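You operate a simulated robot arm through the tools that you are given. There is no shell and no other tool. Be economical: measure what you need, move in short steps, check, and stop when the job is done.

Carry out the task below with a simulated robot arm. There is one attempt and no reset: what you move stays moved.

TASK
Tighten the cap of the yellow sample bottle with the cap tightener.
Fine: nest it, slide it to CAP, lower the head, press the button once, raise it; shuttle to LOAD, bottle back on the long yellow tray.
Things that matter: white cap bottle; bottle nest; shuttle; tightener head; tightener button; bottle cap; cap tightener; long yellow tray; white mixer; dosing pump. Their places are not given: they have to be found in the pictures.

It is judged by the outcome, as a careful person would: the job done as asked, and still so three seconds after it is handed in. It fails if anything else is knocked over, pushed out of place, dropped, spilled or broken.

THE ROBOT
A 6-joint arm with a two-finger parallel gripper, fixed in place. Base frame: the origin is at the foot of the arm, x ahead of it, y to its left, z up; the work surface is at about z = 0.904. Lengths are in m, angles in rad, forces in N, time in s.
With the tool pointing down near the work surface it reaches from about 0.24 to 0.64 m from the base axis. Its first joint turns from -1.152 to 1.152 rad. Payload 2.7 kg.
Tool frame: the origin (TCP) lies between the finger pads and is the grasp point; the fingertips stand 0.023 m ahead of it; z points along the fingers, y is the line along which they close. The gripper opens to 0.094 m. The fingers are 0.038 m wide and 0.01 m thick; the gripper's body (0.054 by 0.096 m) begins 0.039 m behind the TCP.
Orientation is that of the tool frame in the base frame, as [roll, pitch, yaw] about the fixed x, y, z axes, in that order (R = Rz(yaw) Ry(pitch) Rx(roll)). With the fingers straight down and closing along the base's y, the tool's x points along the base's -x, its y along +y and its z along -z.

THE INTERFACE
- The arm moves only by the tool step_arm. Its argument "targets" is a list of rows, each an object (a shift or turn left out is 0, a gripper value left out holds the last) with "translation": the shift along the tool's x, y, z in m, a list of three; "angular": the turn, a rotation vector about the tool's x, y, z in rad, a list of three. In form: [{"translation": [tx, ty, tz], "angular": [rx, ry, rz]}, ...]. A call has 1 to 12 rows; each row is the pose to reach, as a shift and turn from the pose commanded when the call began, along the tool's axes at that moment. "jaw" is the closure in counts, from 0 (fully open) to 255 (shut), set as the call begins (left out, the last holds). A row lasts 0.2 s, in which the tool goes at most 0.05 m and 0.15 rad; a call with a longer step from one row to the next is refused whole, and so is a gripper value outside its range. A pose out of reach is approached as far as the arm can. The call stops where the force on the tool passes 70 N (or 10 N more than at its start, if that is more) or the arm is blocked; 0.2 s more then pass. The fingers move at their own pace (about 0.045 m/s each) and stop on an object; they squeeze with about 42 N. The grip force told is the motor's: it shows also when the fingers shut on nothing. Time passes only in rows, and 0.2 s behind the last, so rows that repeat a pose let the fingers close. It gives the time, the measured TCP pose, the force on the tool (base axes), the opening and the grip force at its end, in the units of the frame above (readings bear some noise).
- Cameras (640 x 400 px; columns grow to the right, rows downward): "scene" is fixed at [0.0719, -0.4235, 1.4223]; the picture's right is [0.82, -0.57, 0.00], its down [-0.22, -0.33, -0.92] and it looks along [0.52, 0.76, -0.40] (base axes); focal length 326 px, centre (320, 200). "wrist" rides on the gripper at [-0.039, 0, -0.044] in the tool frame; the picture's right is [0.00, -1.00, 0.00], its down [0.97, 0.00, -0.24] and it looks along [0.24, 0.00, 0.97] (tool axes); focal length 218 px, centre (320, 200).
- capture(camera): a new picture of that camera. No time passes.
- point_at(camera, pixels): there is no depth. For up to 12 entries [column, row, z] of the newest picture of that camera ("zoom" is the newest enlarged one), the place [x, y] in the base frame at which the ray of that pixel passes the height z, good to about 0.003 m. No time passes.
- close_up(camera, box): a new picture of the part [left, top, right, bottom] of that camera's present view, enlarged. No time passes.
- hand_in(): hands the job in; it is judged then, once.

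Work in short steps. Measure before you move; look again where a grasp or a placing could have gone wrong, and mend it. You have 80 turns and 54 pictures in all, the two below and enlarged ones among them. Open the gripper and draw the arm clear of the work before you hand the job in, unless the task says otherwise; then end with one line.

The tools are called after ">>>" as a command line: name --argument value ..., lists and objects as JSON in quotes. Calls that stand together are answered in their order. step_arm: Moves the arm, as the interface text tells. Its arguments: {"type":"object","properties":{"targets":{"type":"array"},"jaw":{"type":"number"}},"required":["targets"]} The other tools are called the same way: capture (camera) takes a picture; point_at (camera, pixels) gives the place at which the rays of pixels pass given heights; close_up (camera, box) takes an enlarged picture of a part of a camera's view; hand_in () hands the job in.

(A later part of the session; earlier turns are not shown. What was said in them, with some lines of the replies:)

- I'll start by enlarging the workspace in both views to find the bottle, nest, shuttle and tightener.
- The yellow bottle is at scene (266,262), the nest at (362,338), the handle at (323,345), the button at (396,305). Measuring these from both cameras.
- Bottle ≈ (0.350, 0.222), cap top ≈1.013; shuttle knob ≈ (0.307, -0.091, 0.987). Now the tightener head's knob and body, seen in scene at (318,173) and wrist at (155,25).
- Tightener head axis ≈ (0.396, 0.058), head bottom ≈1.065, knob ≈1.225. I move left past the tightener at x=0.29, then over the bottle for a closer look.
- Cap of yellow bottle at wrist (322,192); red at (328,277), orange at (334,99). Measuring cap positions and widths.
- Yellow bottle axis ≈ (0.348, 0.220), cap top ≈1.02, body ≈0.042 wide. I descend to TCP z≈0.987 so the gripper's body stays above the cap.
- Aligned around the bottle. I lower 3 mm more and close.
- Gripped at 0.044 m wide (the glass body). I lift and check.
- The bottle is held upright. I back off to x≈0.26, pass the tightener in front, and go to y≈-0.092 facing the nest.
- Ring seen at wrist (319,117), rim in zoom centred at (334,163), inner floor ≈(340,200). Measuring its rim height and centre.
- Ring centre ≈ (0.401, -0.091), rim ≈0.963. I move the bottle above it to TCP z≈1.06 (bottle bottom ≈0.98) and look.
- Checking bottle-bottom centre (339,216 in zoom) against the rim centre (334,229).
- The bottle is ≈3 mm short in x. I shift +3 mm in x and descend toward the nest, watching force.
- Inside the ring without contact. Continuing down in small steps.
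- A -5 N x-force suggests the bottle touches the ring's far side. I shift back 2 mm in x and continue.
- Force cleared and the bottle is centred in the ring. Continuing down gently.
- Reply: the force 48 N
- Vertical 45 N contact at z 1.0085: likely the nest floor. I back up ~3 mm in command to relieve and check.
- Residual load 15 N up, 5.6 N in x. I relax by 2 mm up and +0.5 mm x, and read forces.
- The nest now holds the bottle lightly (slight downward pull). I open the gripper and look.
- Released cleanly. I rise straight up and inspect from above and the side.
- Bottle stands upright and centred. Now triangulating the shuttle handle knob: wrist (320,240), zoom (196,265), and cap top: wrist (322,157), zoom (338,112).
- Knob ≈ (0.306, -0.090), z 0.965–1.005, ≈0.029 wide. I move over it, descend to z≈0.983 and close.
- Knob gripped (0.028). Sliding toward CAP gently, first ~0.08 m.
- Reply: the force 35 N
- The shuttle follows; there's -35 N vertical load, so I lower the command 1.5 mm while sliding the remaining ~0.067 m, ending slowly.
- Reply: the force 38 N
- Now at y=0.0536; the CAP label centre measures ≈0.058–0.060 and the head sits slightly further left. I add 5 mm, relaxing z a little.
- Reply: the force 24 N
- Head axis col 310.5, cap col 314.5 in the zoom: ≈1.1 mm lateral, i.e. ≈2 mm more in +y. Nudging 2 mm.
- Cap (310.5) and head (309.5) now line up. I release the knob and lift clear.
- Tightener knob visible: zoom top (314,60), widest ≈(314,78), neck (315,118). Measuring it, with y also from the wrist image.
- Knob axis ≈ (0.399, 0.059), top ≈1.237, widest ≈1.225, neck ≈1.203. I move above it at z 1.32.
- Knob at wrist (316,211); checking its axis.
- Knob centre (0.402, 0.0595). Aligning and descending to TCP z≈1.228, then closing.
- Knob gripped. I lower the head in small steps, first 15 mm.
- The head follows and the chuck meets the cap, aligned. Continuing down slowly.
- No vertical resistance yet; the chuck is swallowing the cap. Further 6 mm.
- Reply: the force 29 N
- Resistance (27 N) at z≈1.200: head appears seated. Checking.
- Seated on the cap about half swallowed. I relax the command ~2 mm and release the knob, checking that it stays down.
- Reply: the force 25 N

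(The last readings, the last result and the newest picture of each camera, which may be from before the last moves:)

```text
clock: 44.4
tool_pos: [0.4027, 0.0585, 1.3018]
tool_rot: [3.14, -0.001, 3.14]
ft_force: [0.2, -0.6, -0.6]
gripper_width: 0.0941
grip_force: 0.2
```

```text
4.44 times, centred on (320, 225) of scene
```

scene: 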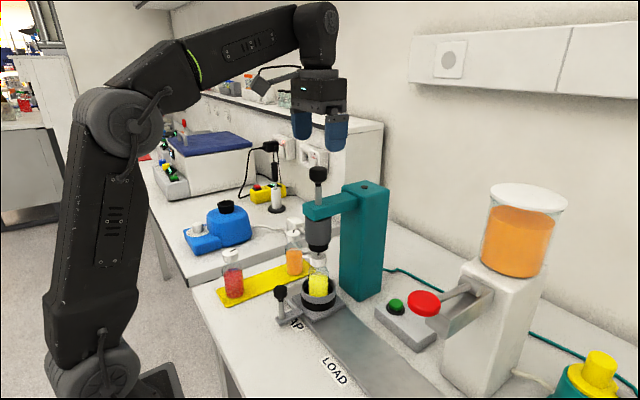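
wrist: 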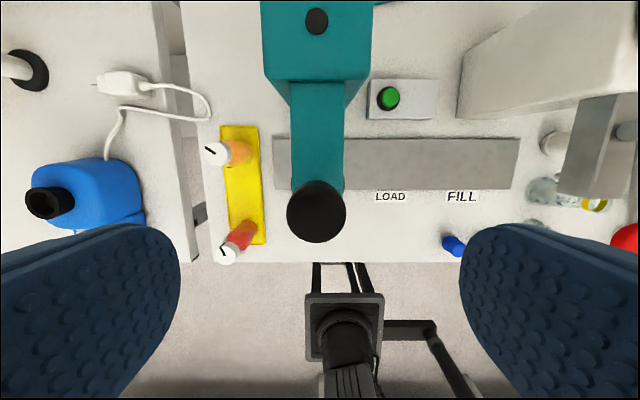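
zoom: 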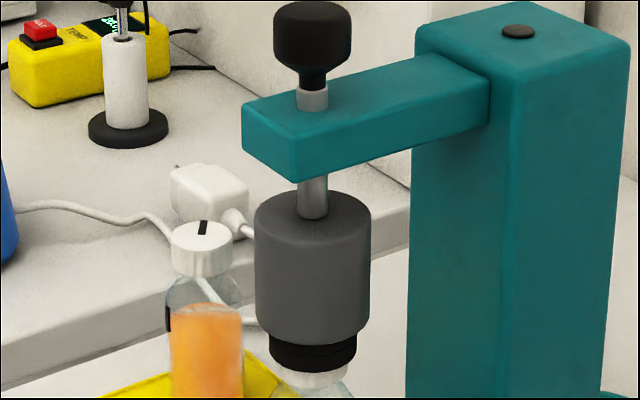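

The head stays down. Now locating the green button, wrist/scene, plus neighbouring tightener column and pump parts for clearance.

>>> capture --camera "wrist"

>>> close_up --camera "scene" --box '[340, 250, 500, 370]'

```text
17 pictures are left
```

wrist: 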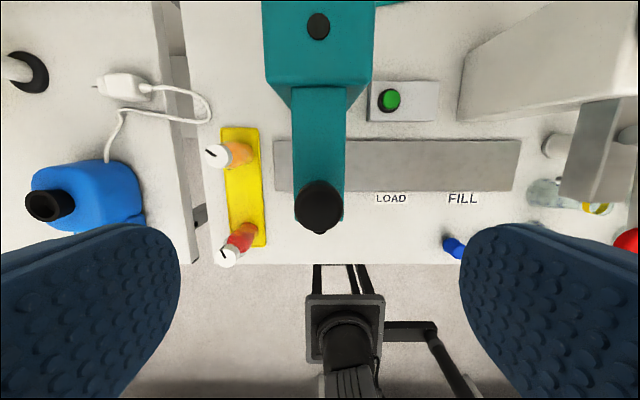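

```text
3.33 times, centred on (420, 310) of scene
```

zoom: 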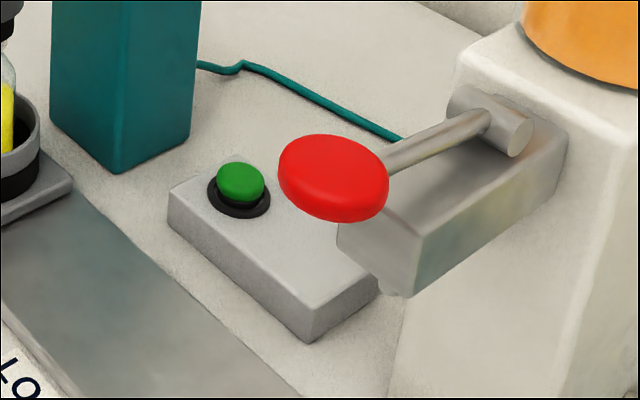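

>>> point_at --camera "wrist" --pixels '[[391, 99, 0.945], [391, 99, 0.955], [391, 99, 0.965], [372, 84, 1.185], [290, 85, 1.18], [372, 5, 1.185], [470, 95, 0.91], [462, 45, 1.1], [570, 190, 1.05], [620, 240, 1.1], [370, 121, 0.935], [437, 82, 0.935]]'

>>> point_at --camera "zoom" --pixels '[[241, 177, 0.945], [241, 177, 0.955], [241, 177, 0.965], [239, 203, 0.94], [239, 203, 0.945], [333, 175, 1.0], [333, 175, 1.05], [333, 175, 1.1], [340, 240, 1.0], [340, 240, 1.05], [455, 70, 1.1], [195, 200, 0.935]]'

```text
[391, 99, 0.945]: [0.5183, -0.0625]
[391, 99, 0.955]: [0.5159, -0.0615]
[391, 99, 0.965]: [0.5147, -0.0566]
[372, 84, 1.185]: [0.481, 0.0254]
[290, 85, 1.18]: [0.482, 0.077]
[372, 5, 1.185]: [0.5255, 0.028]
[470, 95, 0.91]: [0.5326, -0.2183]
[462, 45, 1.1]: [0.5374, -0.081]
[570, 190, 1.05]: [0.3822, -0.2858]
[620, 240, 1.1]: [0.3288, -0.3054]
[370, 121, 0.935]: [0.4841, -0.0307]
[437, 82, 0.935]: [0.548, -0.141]
```

```text
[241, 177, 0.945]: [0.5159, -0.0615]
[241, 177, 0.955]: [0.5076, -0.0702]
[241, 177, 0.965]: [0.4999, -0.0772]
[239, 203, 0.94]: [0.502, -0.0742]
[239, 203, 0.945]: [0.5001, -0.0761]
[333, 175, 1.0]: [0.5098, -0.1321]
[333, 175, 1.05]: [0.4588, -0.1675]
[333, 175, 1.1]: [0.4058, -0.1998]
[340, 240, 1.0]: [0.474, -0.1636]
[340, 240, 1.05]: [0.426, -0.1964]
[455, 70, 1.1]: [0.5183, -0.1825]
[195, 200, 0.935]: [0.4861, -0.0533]
```

Button ≈ (0.516, -0.061), top ≈0.947; column face at y≈0.027 and pump face at y≈-0.21 leave room. I close the fingers, move right, out, and down to z≈1.05.

>>> step_arm --targets '[{"translation": [0, -0.04, 0]}, {"translation": [0, -0.08, 0]}, {"translation": [0, -0.1195, 0]}, {"translation": [-0.03, -0.1195, 0.03]}, {"translation": [-0.06, -0.1195, 0.06]}, {"translation": [-0.09, -0.1195, 0.09]}, {"translation": [-0.113, -0.1195, 0.12]}, {"translation": [-0.113, -0.1195, 0.16]}, {"translation": [-0.113, -0.1195, 0.2]}, {"translation": [-0.113, -0.1195, 0.24]}, {"translation": [-0.113, -0.1195, 0.25]}, {"translation": [-0.113, -0.1195, 0.25]}]' --jaw 255

>>> capture --camera "wrist"

>>> close_up --camera "scene" --box '[320, 230, 480, 350]'

```text
clock: 47.0
tool_pos: [0.5164, -0.0603, 1.0482]
tool_rot: [3.141, 0.0, 3.139]
ft_force: [0.1, -0.1, -0.2]
gripper_width: 0.0
grip_force: 41.6
```

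```text
15 pictures are left
```

wrist: 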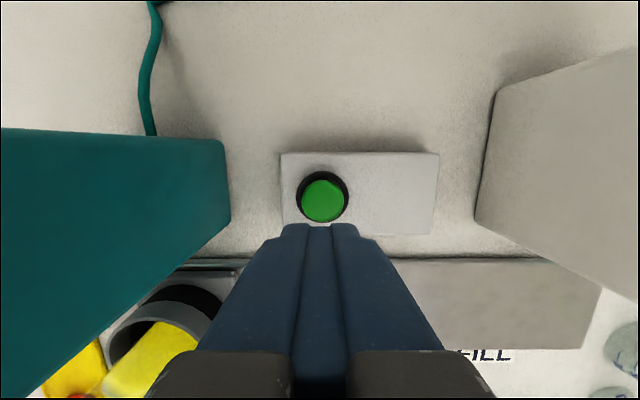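

```text
3.33 times, centred on (400, 290) of scene
```

zoom: 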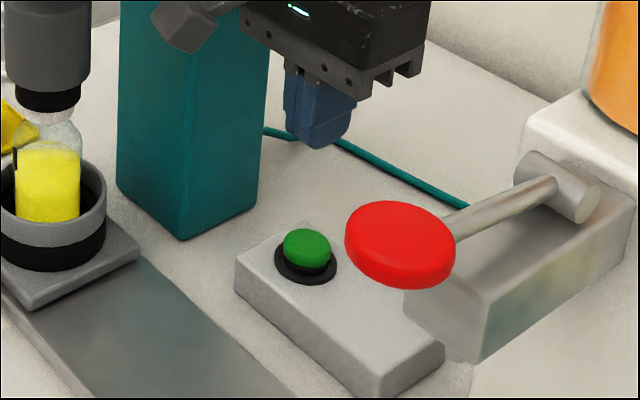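

Button at wrist (323,198); refining its position.

>>> point_at --camera "wrist" --pixels '[[323, 200, 0.947], [323, 200, 0.952], [323, 180, 0.947], [323, 221, 0.947]]'

>>> point_at --camera "zoom" --pixels '[[307, 244, 0.945], [307, 244, 0.95], [307, 244, 0.955]]'

```text
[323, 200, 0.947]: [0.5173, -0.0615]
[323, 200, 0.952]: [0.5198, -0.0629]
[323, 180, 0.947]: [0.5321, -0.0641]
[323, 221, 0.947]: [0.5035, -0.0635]
```

```text
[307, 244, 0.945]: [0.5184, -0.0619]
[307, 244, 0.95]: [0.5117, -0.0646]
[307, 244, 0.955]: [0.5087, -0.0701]
```

Button at (0.518, -0.062), top ≈0.946. Descending to just above contact (TCP ≈0.975).

>>> step_arm --targets '[{"translation": [-0.0015, -0.002, 0.03]}, {"translation": [-0.0015, -0.002, 0.055]}, {"translation": [-0.0015, -0.002, 0.068]}, {"translation": [-0.0015, -0.002, 0.073]}, {"translation": [-0.0015, -0.002, 0.073]}]'

>>> close_up --camera "scene" --box '[360, 260, 440, 320]'

```text
clock: 48.2
tool_pos: [0.5159, -0.0619, 0.9759]
tool_rot: [-3.14, 0.0, 3.14]
ft_force: [0.1, 0.1, 0.1]
gripper_width: 0.0001
grip_force: 42.0
```

```text
6.67 times, centred on (400, 290) of scene
```

zoom: 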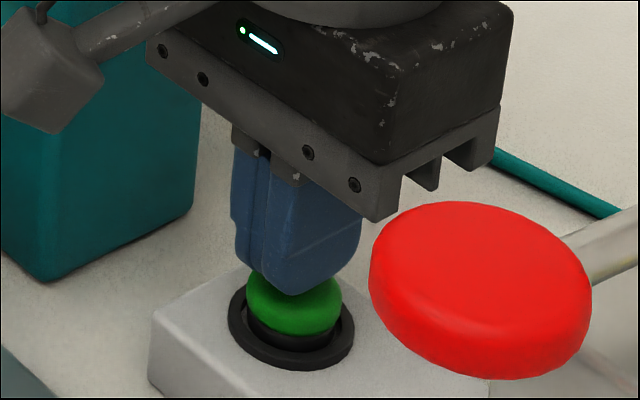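

Tip sits right above the button. Pressing down in one stroke of up to 7 mm.

>>> step_arm --targets '[{"translation": [0, 0, 0.002]}, {"translation": [0, 0, 0.004]}, {"translation": [0, 0, 0.006]}, {"translation": [0, 0, 0.007]}]'

>>> close_up --camera "scene" --box '[280, 200, 440, 320]'

```text
clock: 49.2
tool_pos: [0.5172, -0.0622, 0.9682]
tool_rot: [3.14, 0.001, 3.14]
ft_force: [-0.7, -0.3, 1.2]
gripper_width: 0.0004
grip_force: 42.1
```

```text
3.33 times, centred on (360, 260) of scene
```

zoom: 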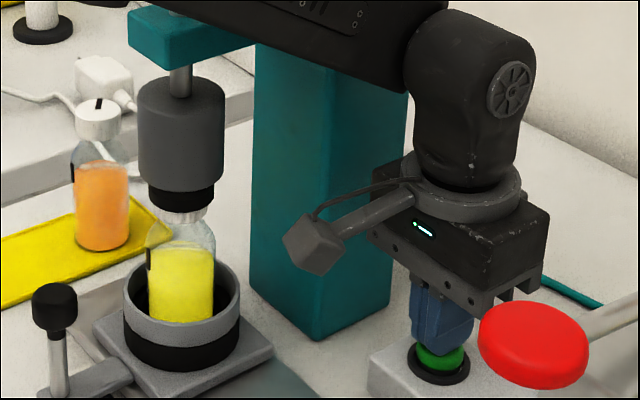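

Only 1.2 N so far; pressing deeper until firm resistance.

>>> step_arm --targets '[{"translation": [0, 0, 0.001]}, {"translation": [0, 0, 0.002]}, {"translation": [0, 0, 0.003]}, {"translation": [0, 0, 0.004]}]'

```text
clock: 50.2
tool_pos: [0.5165, -0.0627, 0.9651]
tool_rot: [-3.141, 0.0, 3.14]
ft_force: [-1.1, -0.2, 2.6]
gripper_width: 0.0
grip_force: 42.0
```

>>> step_arm --targets '[{"translation": [0, 0, 0.001]}, {"translation": [0, 0, 0.002]}, {"translation": [0, 0, 0.003]}]'

>>> close_up --camera "scene" --box '[280, 200, 440, 320]'

```text
clock: 51.0
tool_pos: [0.5162, -0.062, 0.9636]
tool_rot: [3.141, 0.004, -3.141]
ft_force: [-2.2, 5.3, 13.6]
gripper_width: 0.0002
grip_force: 41.9
```

```text
3.33 times, centred on (360, 260) of scene
```

zoom: 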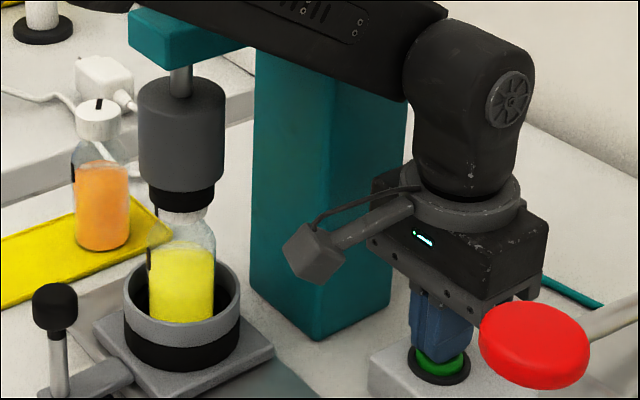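

The button is bottomed (13.6 N). Releasing straight up to z≈1.06.

>>> step_arm --targets '[{"translation": [0, 0, -0.02]}, {"translation": [0, 0, -0.06]}, {"translation": [0, 0, -0.1]}, {"translation": [0, 0, -0.1]}, {"translation": [0, 0, -0.1]}, {"translation": [0, 0, -0.1]}, {"translation": [0, 0, -0.1]}, {"translation": [0, 0, -0.1]}, {"translation": [0, 0, -0.1]}, {"translation": [0, 0, -0.1]}]'

>>> close_up --camera "scene" --box '[280, 200, 440, 320]'

```text
clock: 53.2
tool_pos: [0.5146, -0.0641, 1.0624]
tool_rot: [-3.14, 0.0, -3.14]
ft_force: [0.3, -0.6, 0.0]
gripper_width: 0.0
grip_force: 41.5
```

```text
3.33 times, centred on (360, 260) of scene
```

zoom: 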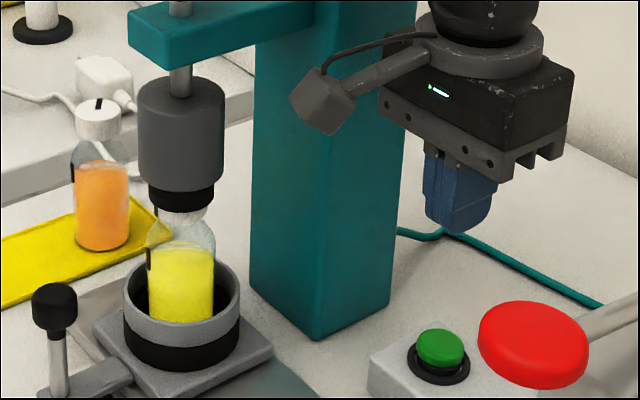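

Button has sprung back. I return over the lowered tightener knob at z≈1.30 and open the jaw.

>>> step_arm --targets '[{"translation": [0, 0, -0.045]}, {"translation": [0.02, 0, -0.09]}, {"translation": [0.05, 0, -0.135]}, {"translation": [0.08, 0, -0.18]}, {"translation": [0.1, 0, -0.22]}, {"translation": [0.1135, 0, -0.24]}, {"translation": [0.1135, 0.04, -0.24]}, {"translation": [0.1135, 0.08, -0.24]}, {"translation": [0.1135, 0.122, -0.24]}, {"translation": [0.1135, 0.122, -0.24]}]' --jaw 0

```text
refused: row 3 steps farther than a row can; nothing moved
```

>>> step_arm --targets '[{"translation": [0, 0, -0.045]}, {"translation": [0.02, 0, -0.085]}, {"translation": [0.045, 0, -0.125]}, {"translation": [0.07, 0, -0.165]}, {"translation": [0.095, 0, -0.205]}, {"translation": [0.1135, 0, -0.24]}, {"translation": [0.1135, 0.04, -0.24]}, {"translation": [0.1135, 0.08, -0.24]}, {"translation": [0.1135, 0.122, -0.24]}, {"translation": [0.1135, 0.122, -0.24]}]' --jaw 0

```text
clock: 55.4
tool_pos: [0.4034, 0.0599, 1.3016]
tool_rot: [-3.141, 0.001, 3.138]
ft_force: [-0.2, 0.2, 0.5]
gripper_width: 0.0941
grip_force: 0.0
```

Over the knob. Descending to TCP z≈1.200 (the pose where I released it) and gripping.

>>> step_arm --targets '[{"translation": [0.001, 0, 0.03]}, {"translation": [0.001, 0, 0.06]}, {"translation": [0.001, 0, 0.085]}, {"translation": [0.001, 0, 0.097]}, {"translation": [0.001, 0, 0.101]}, {"translation": [0.001, 0, 0.101]}]'

>>> step_arm --targets '[{}, {}, {}, {}, {}, {}, {}]' --jaw 255

>>> step_arm --targets '[{"translation": [0, 0, -0.004]}, {"translation": [0, 0, -0.008]}, {"translation": [0, 0, -0.012]}, {"translation": [0, 0, -0.016]}, {"translation": [0, 0, -0.02]}, {"translation": [0, 0, -0.024]}, {"translation": [0, 0, -0.026]}, {"translation": [0, 0, -0.026]}]'

>>> close_up --camera "scene" --box '[240, 180, 400, 300]'

```text
clock: 56.8
tool_pos: [0.4021, 0.0609, 1.2007]
tool_rot: [3.141, -0.001, 3.138]
ft_force: [0.3, 0.1, 0.5]
gripper_width: 0.094
grip_force: 0.0
```

```text
clock: 58.4
tool_pos: [0.4021, 0.0607, 1.2014]
tool_rot: [-3.141, -0.001, 3.141]
ft_force: [0.2, 4.4, -0.6]
gripper_width: 0.0339
grip_force: 45.0
```

```text
clock: 60.2
tool_pos: [0.401, 0.0606, 1.2273]
tool_rot: [-3.141, -0.003, 3.141]
ft_force: [-5.4, 4.1, -2.7]
gripper_width: 0.0337
grip_force: 45.4
```

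```text
3.33 times, centred on (320, 240) of scene
```

zoom: 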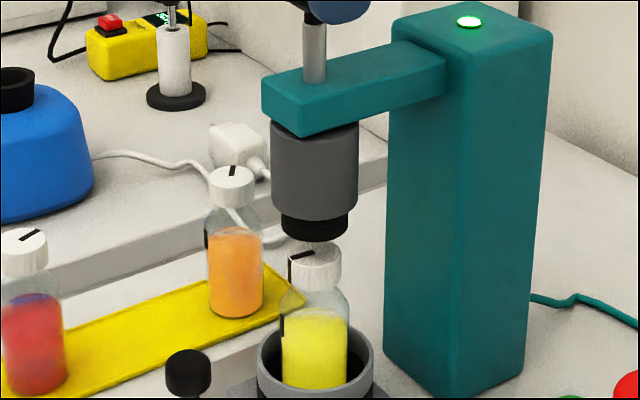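

The cap line now points to the body mark and the lamp is green: tightened. The head is up to its original height; I nudge 1.5 mm to the stop, release, and retreat.

>>> step_arm --targets '[{"translation": [0, 0, -0.0015]}, {"translation": [0, 0, -0.0015]}]'

>>> step_arm --targets '[{}, {}, {}, {}, {}]' --jaw 0

>>> step_arm --targets '[{"translation": [0, 0, -0.03]}, {"translation": [0, 0, -0.07]}, {"translation": [0, 0, -0.09]}, {"translation": [0.04, 0, -0.09]}, {"translation": [0.08, 0, -0.09]}, {"translation": [0.12, 0, -0.09]}, {"translation": [0.12, 0, -0.09]}]'

>>> capture --camera "wrist"

```text
clock: 60.8
tool_pos: [0.4022, 0.0599, 1.2289]
tool_rot: [-3.141, -0.001, 3.139]
ft_force: [-9.3, 4.1, -9.8]
gripper_width: 0.034
grip_force: 44.8
```

```text
clock: 62.0
tool_pos: [0.4014, 0.0604, 1.2293]
tool_rot: [-3.141, -0.001, 3.14]
ft_force: [-0.7, -0.3, 0.3]
gripper_width: 0.0941
grip_force: 0.0
```

```text
clock: 63.6
tool_pos: [0.2807, 0.0612, 1.3189]
tool_rot: [3.141, 0.0, 3.14]
ft_force: [0.1, -0.5, -1.1]
gripper_width: 0.0939
grip_force: 0.0
```

```text
8 pictures are left
```

wrist: 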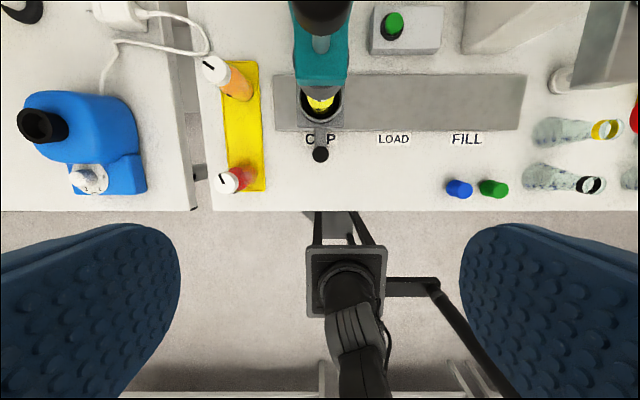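

Head is up. Descending on the shuttle handle at (0.305, 0.060, 0.983) and gripping it.

>>> step_arm --targets '[{"translation": [0, 0, 0.045]}, {"translation": [0, 0, 0.09]}, {"translation": [0, 0, 0.135]}, {"translation": [0, 0, 0.18]}, {"translation": [-0.015, -0.001, 0.21]}, {"translation": [-0.0245, -0.001, 0.24]}, {"translation": [-0.0245, -0.001, 0.28]}, {"translation": [-0.0245, -0.001, 0.31]}, {"translation": [-0.0245, -0.001, 0.33]}, {"translation": [-0.0245, -0.001, 0.3365]}, {"translation": [-0.0245, -0.001, 0.3365]}]'

>>> step_arm --targets '[{}, {}, {}, {}, {}, {}, {}, {}]' --jaw 255

```text
clock: 66.0
tool_pos: [0.3052, 0.0594, 0.9818]
tool_rot: [-3.141, -0.001, 3.139]
ft_force: [-0.3, 0.9, -0.7]
gripper_width: 0.0941
grip_force: 0.1
```

```text
clock: 67.8
tool_pos: [0.3064, 0.0588, 0.9819]
tool_rot: [3.141, -0.002, 3.139]
ft_force: [-0.7, 1.9, 0.4]
gripper_width: 0.0278
grip_force: 44.8
```

Gripped. Sliding back toward LOAD: first 0.08 m.

>>> step_arm --targets '[{"translation": [0, -0.004, 0]}, {"translation": [0, -0.01, 0]}, {"translation": [0, -0.018, 0]}, {"translation": [0, -0.026, 0]}, {"translation": [0, -0.034, 0]}, {"translation": [0, -0.042, 0]}, {"translation": [0, -0.05, 0]}, {"translation": [0, -0.058, 0]}, {"translation": [0, -0.066, 0]}, {"translation": [0, -0.073, 0]}, {"translation": [0, -0.078, 0]}, {"translation": [0, -0.08, 0]}]'

```text
clock: 70.4
tool_pos: [0.3063, -0.0209, 0.9821]
tool_rot: [-3.141, 0.0, -3.141]
ft_force: [0.1, 0.6, 2.1]
gripper_width: 0.0278
grip_force: 44.7
```

Smooth. Remaining 0.070 m to y≈-0.0905, then release.

>>> step_arm --targets '[{"translation": [0, -0.004, 0]}, {"translation": [0, -0.012, 0]}, {"translation": [0, -0.02, 0]}, {"translation": [0, -0.028, 0]}, {"translation": [0, -0.036, 0]}, {"translation": [0, -0.044, 0]}, {"translation": [0, -0.052, 0]}, {"translation": [0, -0.06, 0]}, {"translation": [0, -0.066, 0]}, {"translation": [0, -0.07, 0]}, {"translation": [0, -0.07, 0]}]'

>>> capture --camera "wrist"

```text
clock: 72.8
tool_pos: [0.3067, -0.0904, 0.9825]
tool_rot: [3.14, -0.001, 3.141]
ft_force: [4.3, 3.0, -11.7]
gripper_width: 0.028
grip_force: 45.1
```

```text
7 pictures are left
```

wrist: 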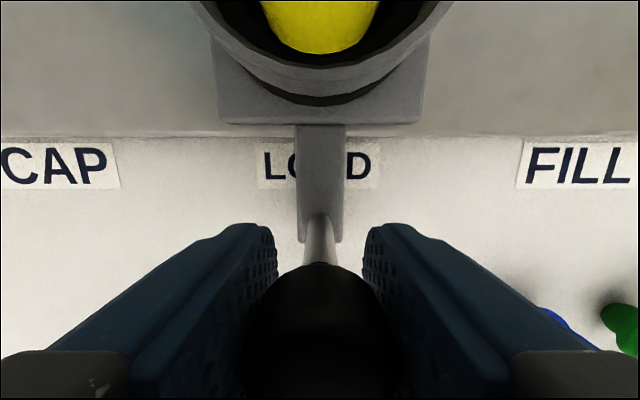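

Handle centred on LOAD. Releasing, rising, and moving over the nested bottle.

>>> step_arm --targets '[{}, {}, {}, {}, {}]' --jaw 0

>>> step_arm --targets '[{"translation": [0, 0, -0.03]}, {"translation": [0, 0, -0.07]}, {"translation": [0, 0, -0.11]}, {"translation": [0, 0, -0.15]}, {"translation": [0, 0, -0.19]}, {"translation": [-0.04, 0, -0.19]}, {"translation": [-0.08, 0, -0.19]}, {"translation": [-0.093, 0, -0.17]}, {"translation": [-0.093, 0, -0.15]}, {"translation": [-0.093, 0, -0.15]}]'

>>> capture --camera "wrist"

```text
clock: 74.0
tool_pos: [0.3049, -0.091, 0.9826]
tool_rot: [-3.142, -0.001, 3.141]
ft_force: [-0.8, 0.1, 0.4]
gripper_width: 0.0939
grip_force: 0.1
```

```text
clock: 76.2
tool_pos: [0.3994, -0.0907, 1.1336]
tool_rot: [3.141, 0.0, 3.139]
ft_force: [-0.3, 0.6, -0.8]
gripper_width: 0.0943
grip_force: 0.0
```

```text
6 pictures are left
```

wrist: 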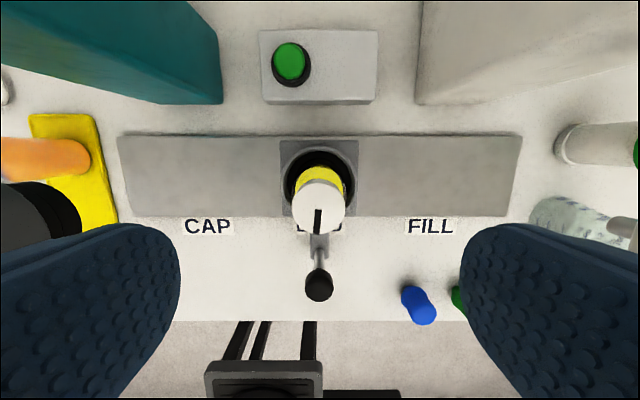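

Cap at wrist (319,207), well under the gripper; verifying then descending.

>>> point_at --camera "wrist" --pixels '[[319, 207, 1.04], [293, 207, 1.04], [345, 207, 1.04]]'

>>> step_arm --targets '[{"translation": [0, 0, 0.03]}, {"translation": [0, 0, 0.06]}, {"translation": [0, 0, 0.09]}, {"translation": [0, 0, 0.11]}, {"translation": [0, 0, 0.12]}, {"translation": [0, 0, 0.1245]}, {"translation": [0, 0, 0.1245]}]'

>>> step_arm --targets '[{}, {}, {}, {}, {}, {}]' --jaw 255

```text
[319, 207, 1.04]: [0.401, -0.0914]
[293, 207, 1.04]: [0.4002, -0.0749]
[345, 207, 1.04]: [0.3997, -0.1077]
```

```text
clock: 77.8
tool_pos: [0.3988, -0.0906, 1.0072]
tool_rot: [-3.141, -0.001, 3.141]
ft_force: [0.1, 0.1, -0.4]
gripper_width: 0.0943
grip_force: 0.1
```

```text
clock: 79.2
tool_pos: [0.3988, -0.0904, 1.0077]
tool_rot: [3.139, 0.001, 3.141]
ft_force: [-1.0, 2.9, 0.2]
gripper_width: 0.0447
grip_force: 41.5
```

Bottle gripped (0.0447). Lifting slowly first.

>>> step_arm --targets '[{"translation": [0, 0, -0.004]}, {"translation": [0, 0, -0.01]}, {"translation": [0, 0, -0.02]}, {"translation": [0, 0, -0.035]}, {"translation": [0, 0, -0.055]}, {"translation": [0, 0, -0.08]}, {"translation": [0, 0, -0.11]}, {"translation": [0, 0, -0.14]}, {"translation": [0, 0, -0.165]}, {"translation": [0, 0, -0.165]}]'

>>> capture --camera "scene"

```text
clock: 81.4
tool_pos: [0.3981, -0.0912, 1.1724]
tool_rot: [-3.141, 0.0, 3.14]
ft_force: [0.0, 0.7, -1.6]
gripper_width: 0.0445
grip_force: 42.2
```

```text
5 pictures are left
```

scene: 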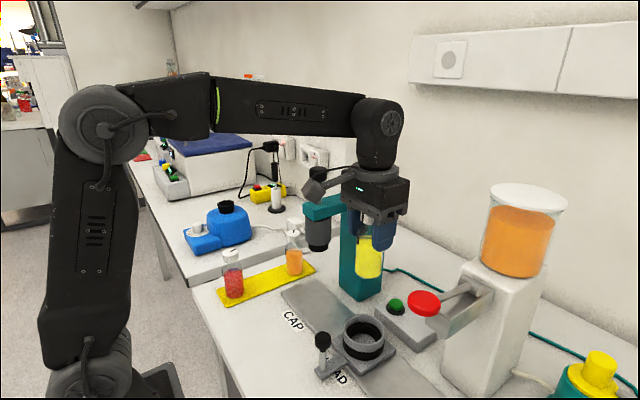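

Bottle lifted, shuttle still at LOAD. Backing off to x≈0.262 and going left in front of the tightener to y≈0.22.

>>> step_arm --targets '[{"translation": [0.045, 0, 0]}, {"translation": [0.09, 0, 0]}, {"translation": [0.136, 0, 0]}, {"translation": [0.136, 0.045, 0]}, {"translation": [0.136, 0.09, 0]}, {"translation": [0.136, 0.135, 0]}, {"translation": [0.136, 0.18, 0]}, {"translation": [0.136, 0.225, 0]}, {"translation": [0.136, 0.27, 0]}, {"translation": [0.136, 0.3112, 0]}, {"translation": [0.095, 0.3112, 0]}, {"translation": [0.0515, 0.3112, 0]}]'

>>> step_arm --targets '[{"translation": [0, 0, 0.03]}, {"translation": [0, 0, 0.06]}, {"translation": [0, 0, 0.09]}, {"translation": [0, 0, 0.12]}, {"translation": [0, 0, 0.14]}, {"translation": [0, 0, 0.14]}]'

>>> close_up --camera "scene" --box '[200, 190, 360, 310]'

```text
clock: 84.0
tool_pos: [0.3509, 0.2203, 1.1724]
tool_rot: [-3.14, -0.001, -3.141]
ft_force: [0.9, 0.0, -0.8]
gripper_width: 0.0447
grip_force: 42.3
```

```text
clock: 85.4
tool_pos: [0.3492, 0.2208, 1.0328]
tool_rot: [3.141, 0.0, 3.14]
ft_force: [0.0, 0.5, -1.0]
gripper_width: 0.045
grip_force: 42.1
```

```text
3.33 times, centred on (280, 250) of scene
```

zoom: 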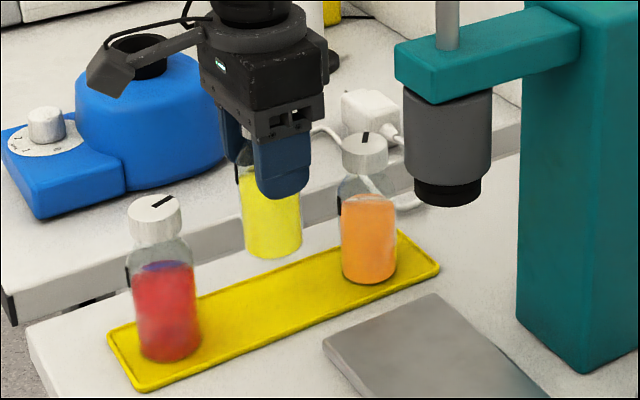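

Hanging above its spot, both neighbours clear. Descending to ≈1–2 mm above the tray.

>>> step_arm --targets '[{"translation": [0.002, -0.0005, 0.012]}, {"translation": [0.002, -0.0005, 0.024]}, {"translation": [0.002, -0.0005, 0.034]}, {"translation": [0.002, -0.0005, 0.04]}, {"translation": [0.002, -0.0005, 0.043]}, {"translation": [0.002, -0.0005, 0.043]}]'

>>> step_arm --targets '[{"translation": [0, 0, 0.001]}, {"translation": [0, 0, 0.002]}, {"translation": [0, 0, 0.002]}]'

```text
clock: 86.8
tool_pos: [0.347, 0.219, 0.9884]
tool_rot: [3.141, -0.001, 3.14]
ft_force: [0.4, -0.1, -1.5]
gripper_width: 0.0446
grip_force: 42.6
```

```text
clock: 87.6
tool_pos: [0.3457, 0.2196, 0.9876]
tool_rot: [3.141, -0.001, 3.141]
ft_force: [0.2, -0.1, -0.5]
gripper_width: 0.0444
grip_force: 42.0
```

Close; lowering another millimetre or two until I feel the tray.

>>> step_arm --targets '[{"translation": [0, 0, 0.001]}, {"translation": [0, 0, 0.0015]}, {"translation": [0, 0, 0.0015]}]'

```text
clock: 88.4
tool_pos: [0.3461, 0.2202, 0.9864]
tool_rot: [-3.141, 0.001, 3.14]
ft_force: [-0.1, 0.3, -1.7]
gripper_width: 0.0445
grip_force: 42.1
```

>>> step_arm --targets '[{"translation": [0, 0, 0.001]}, {"translation": [0, 0, 0.002]}, {"translation": [0, 0, 0.002]}]'

```text
clock: 89.2
tool_pos: [0.3467, 0.219, 0.9834]
tool_rot: [3.139, 0.003, -3.141]
ft_force: [-3.3, -0.1, 10.9]
gripper_width: 0.0443
grip_force: 41.9
```

Contact with the tray (11 N). Releasing, then rising clear.

>>> step_arm --targets '[{}, {}, {}, {}, {}]' --jaw 0

>>> step_arm --targets '[{"translation": [0, 0, -0.02]}, {"translation": [0, 0, -0.06]}, {"translation": [0, 0, -0.1]}, {"translation": [0, 0, -0.14]}, {"translation": [0.04, 0, -0.17]}, {"translation": [0.08, 0, -0.2]}, {"translation": [0.08, 0, -0.24]}, {"translation": [0.08, 0, -0.24]}]'

>>> capture --camera "scene"

>>> close_up --camera "scene" --box '[200, 190, 440, 370]'

```text
clock: 90.4
tool_pos: [0.346, 0.2201, 0.9845]
tool_rot: [3.141, 0.001, 3.141]
ft_force: [0.2, -0.1, -0.4]
gripper_width: 0.0941
grip_force: 0.0
```

```text
clock: 92.2
tool_pos: [0.2642, 0.2189, 1.2236]
tool_rot: [-3.141, -0.001, 3.141]
ft_force: [0.8, 0.6, -0.1]
gripper_width: 0.0939
grip_force: 0.1
```

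```text
3 pictures are left
```

scene: 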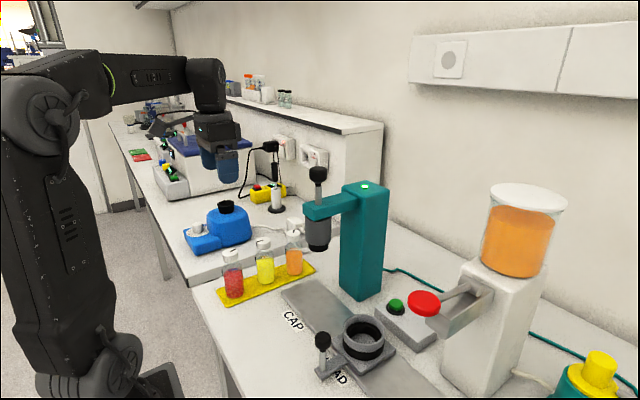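

```text
2.22 times, centred on (320, 280) of scene
```

zoom: 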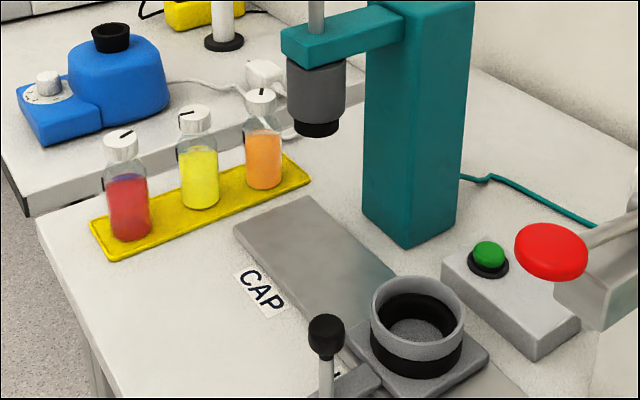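

The bottle stands on the tray with its cap tight, the head is raised, the shuttle is at LOAD, and the arm is clear. Handing in.

>>> hand_in

```text
The job is handed in.
```

The yellow bottle's cap is tightened: its line now meets the mark on the bottle and the tightener's green lamp is lit. The bottle is back on the long yellow tray, the head is raised, the shuttle is at LOAD, and nothing else was disturbed.
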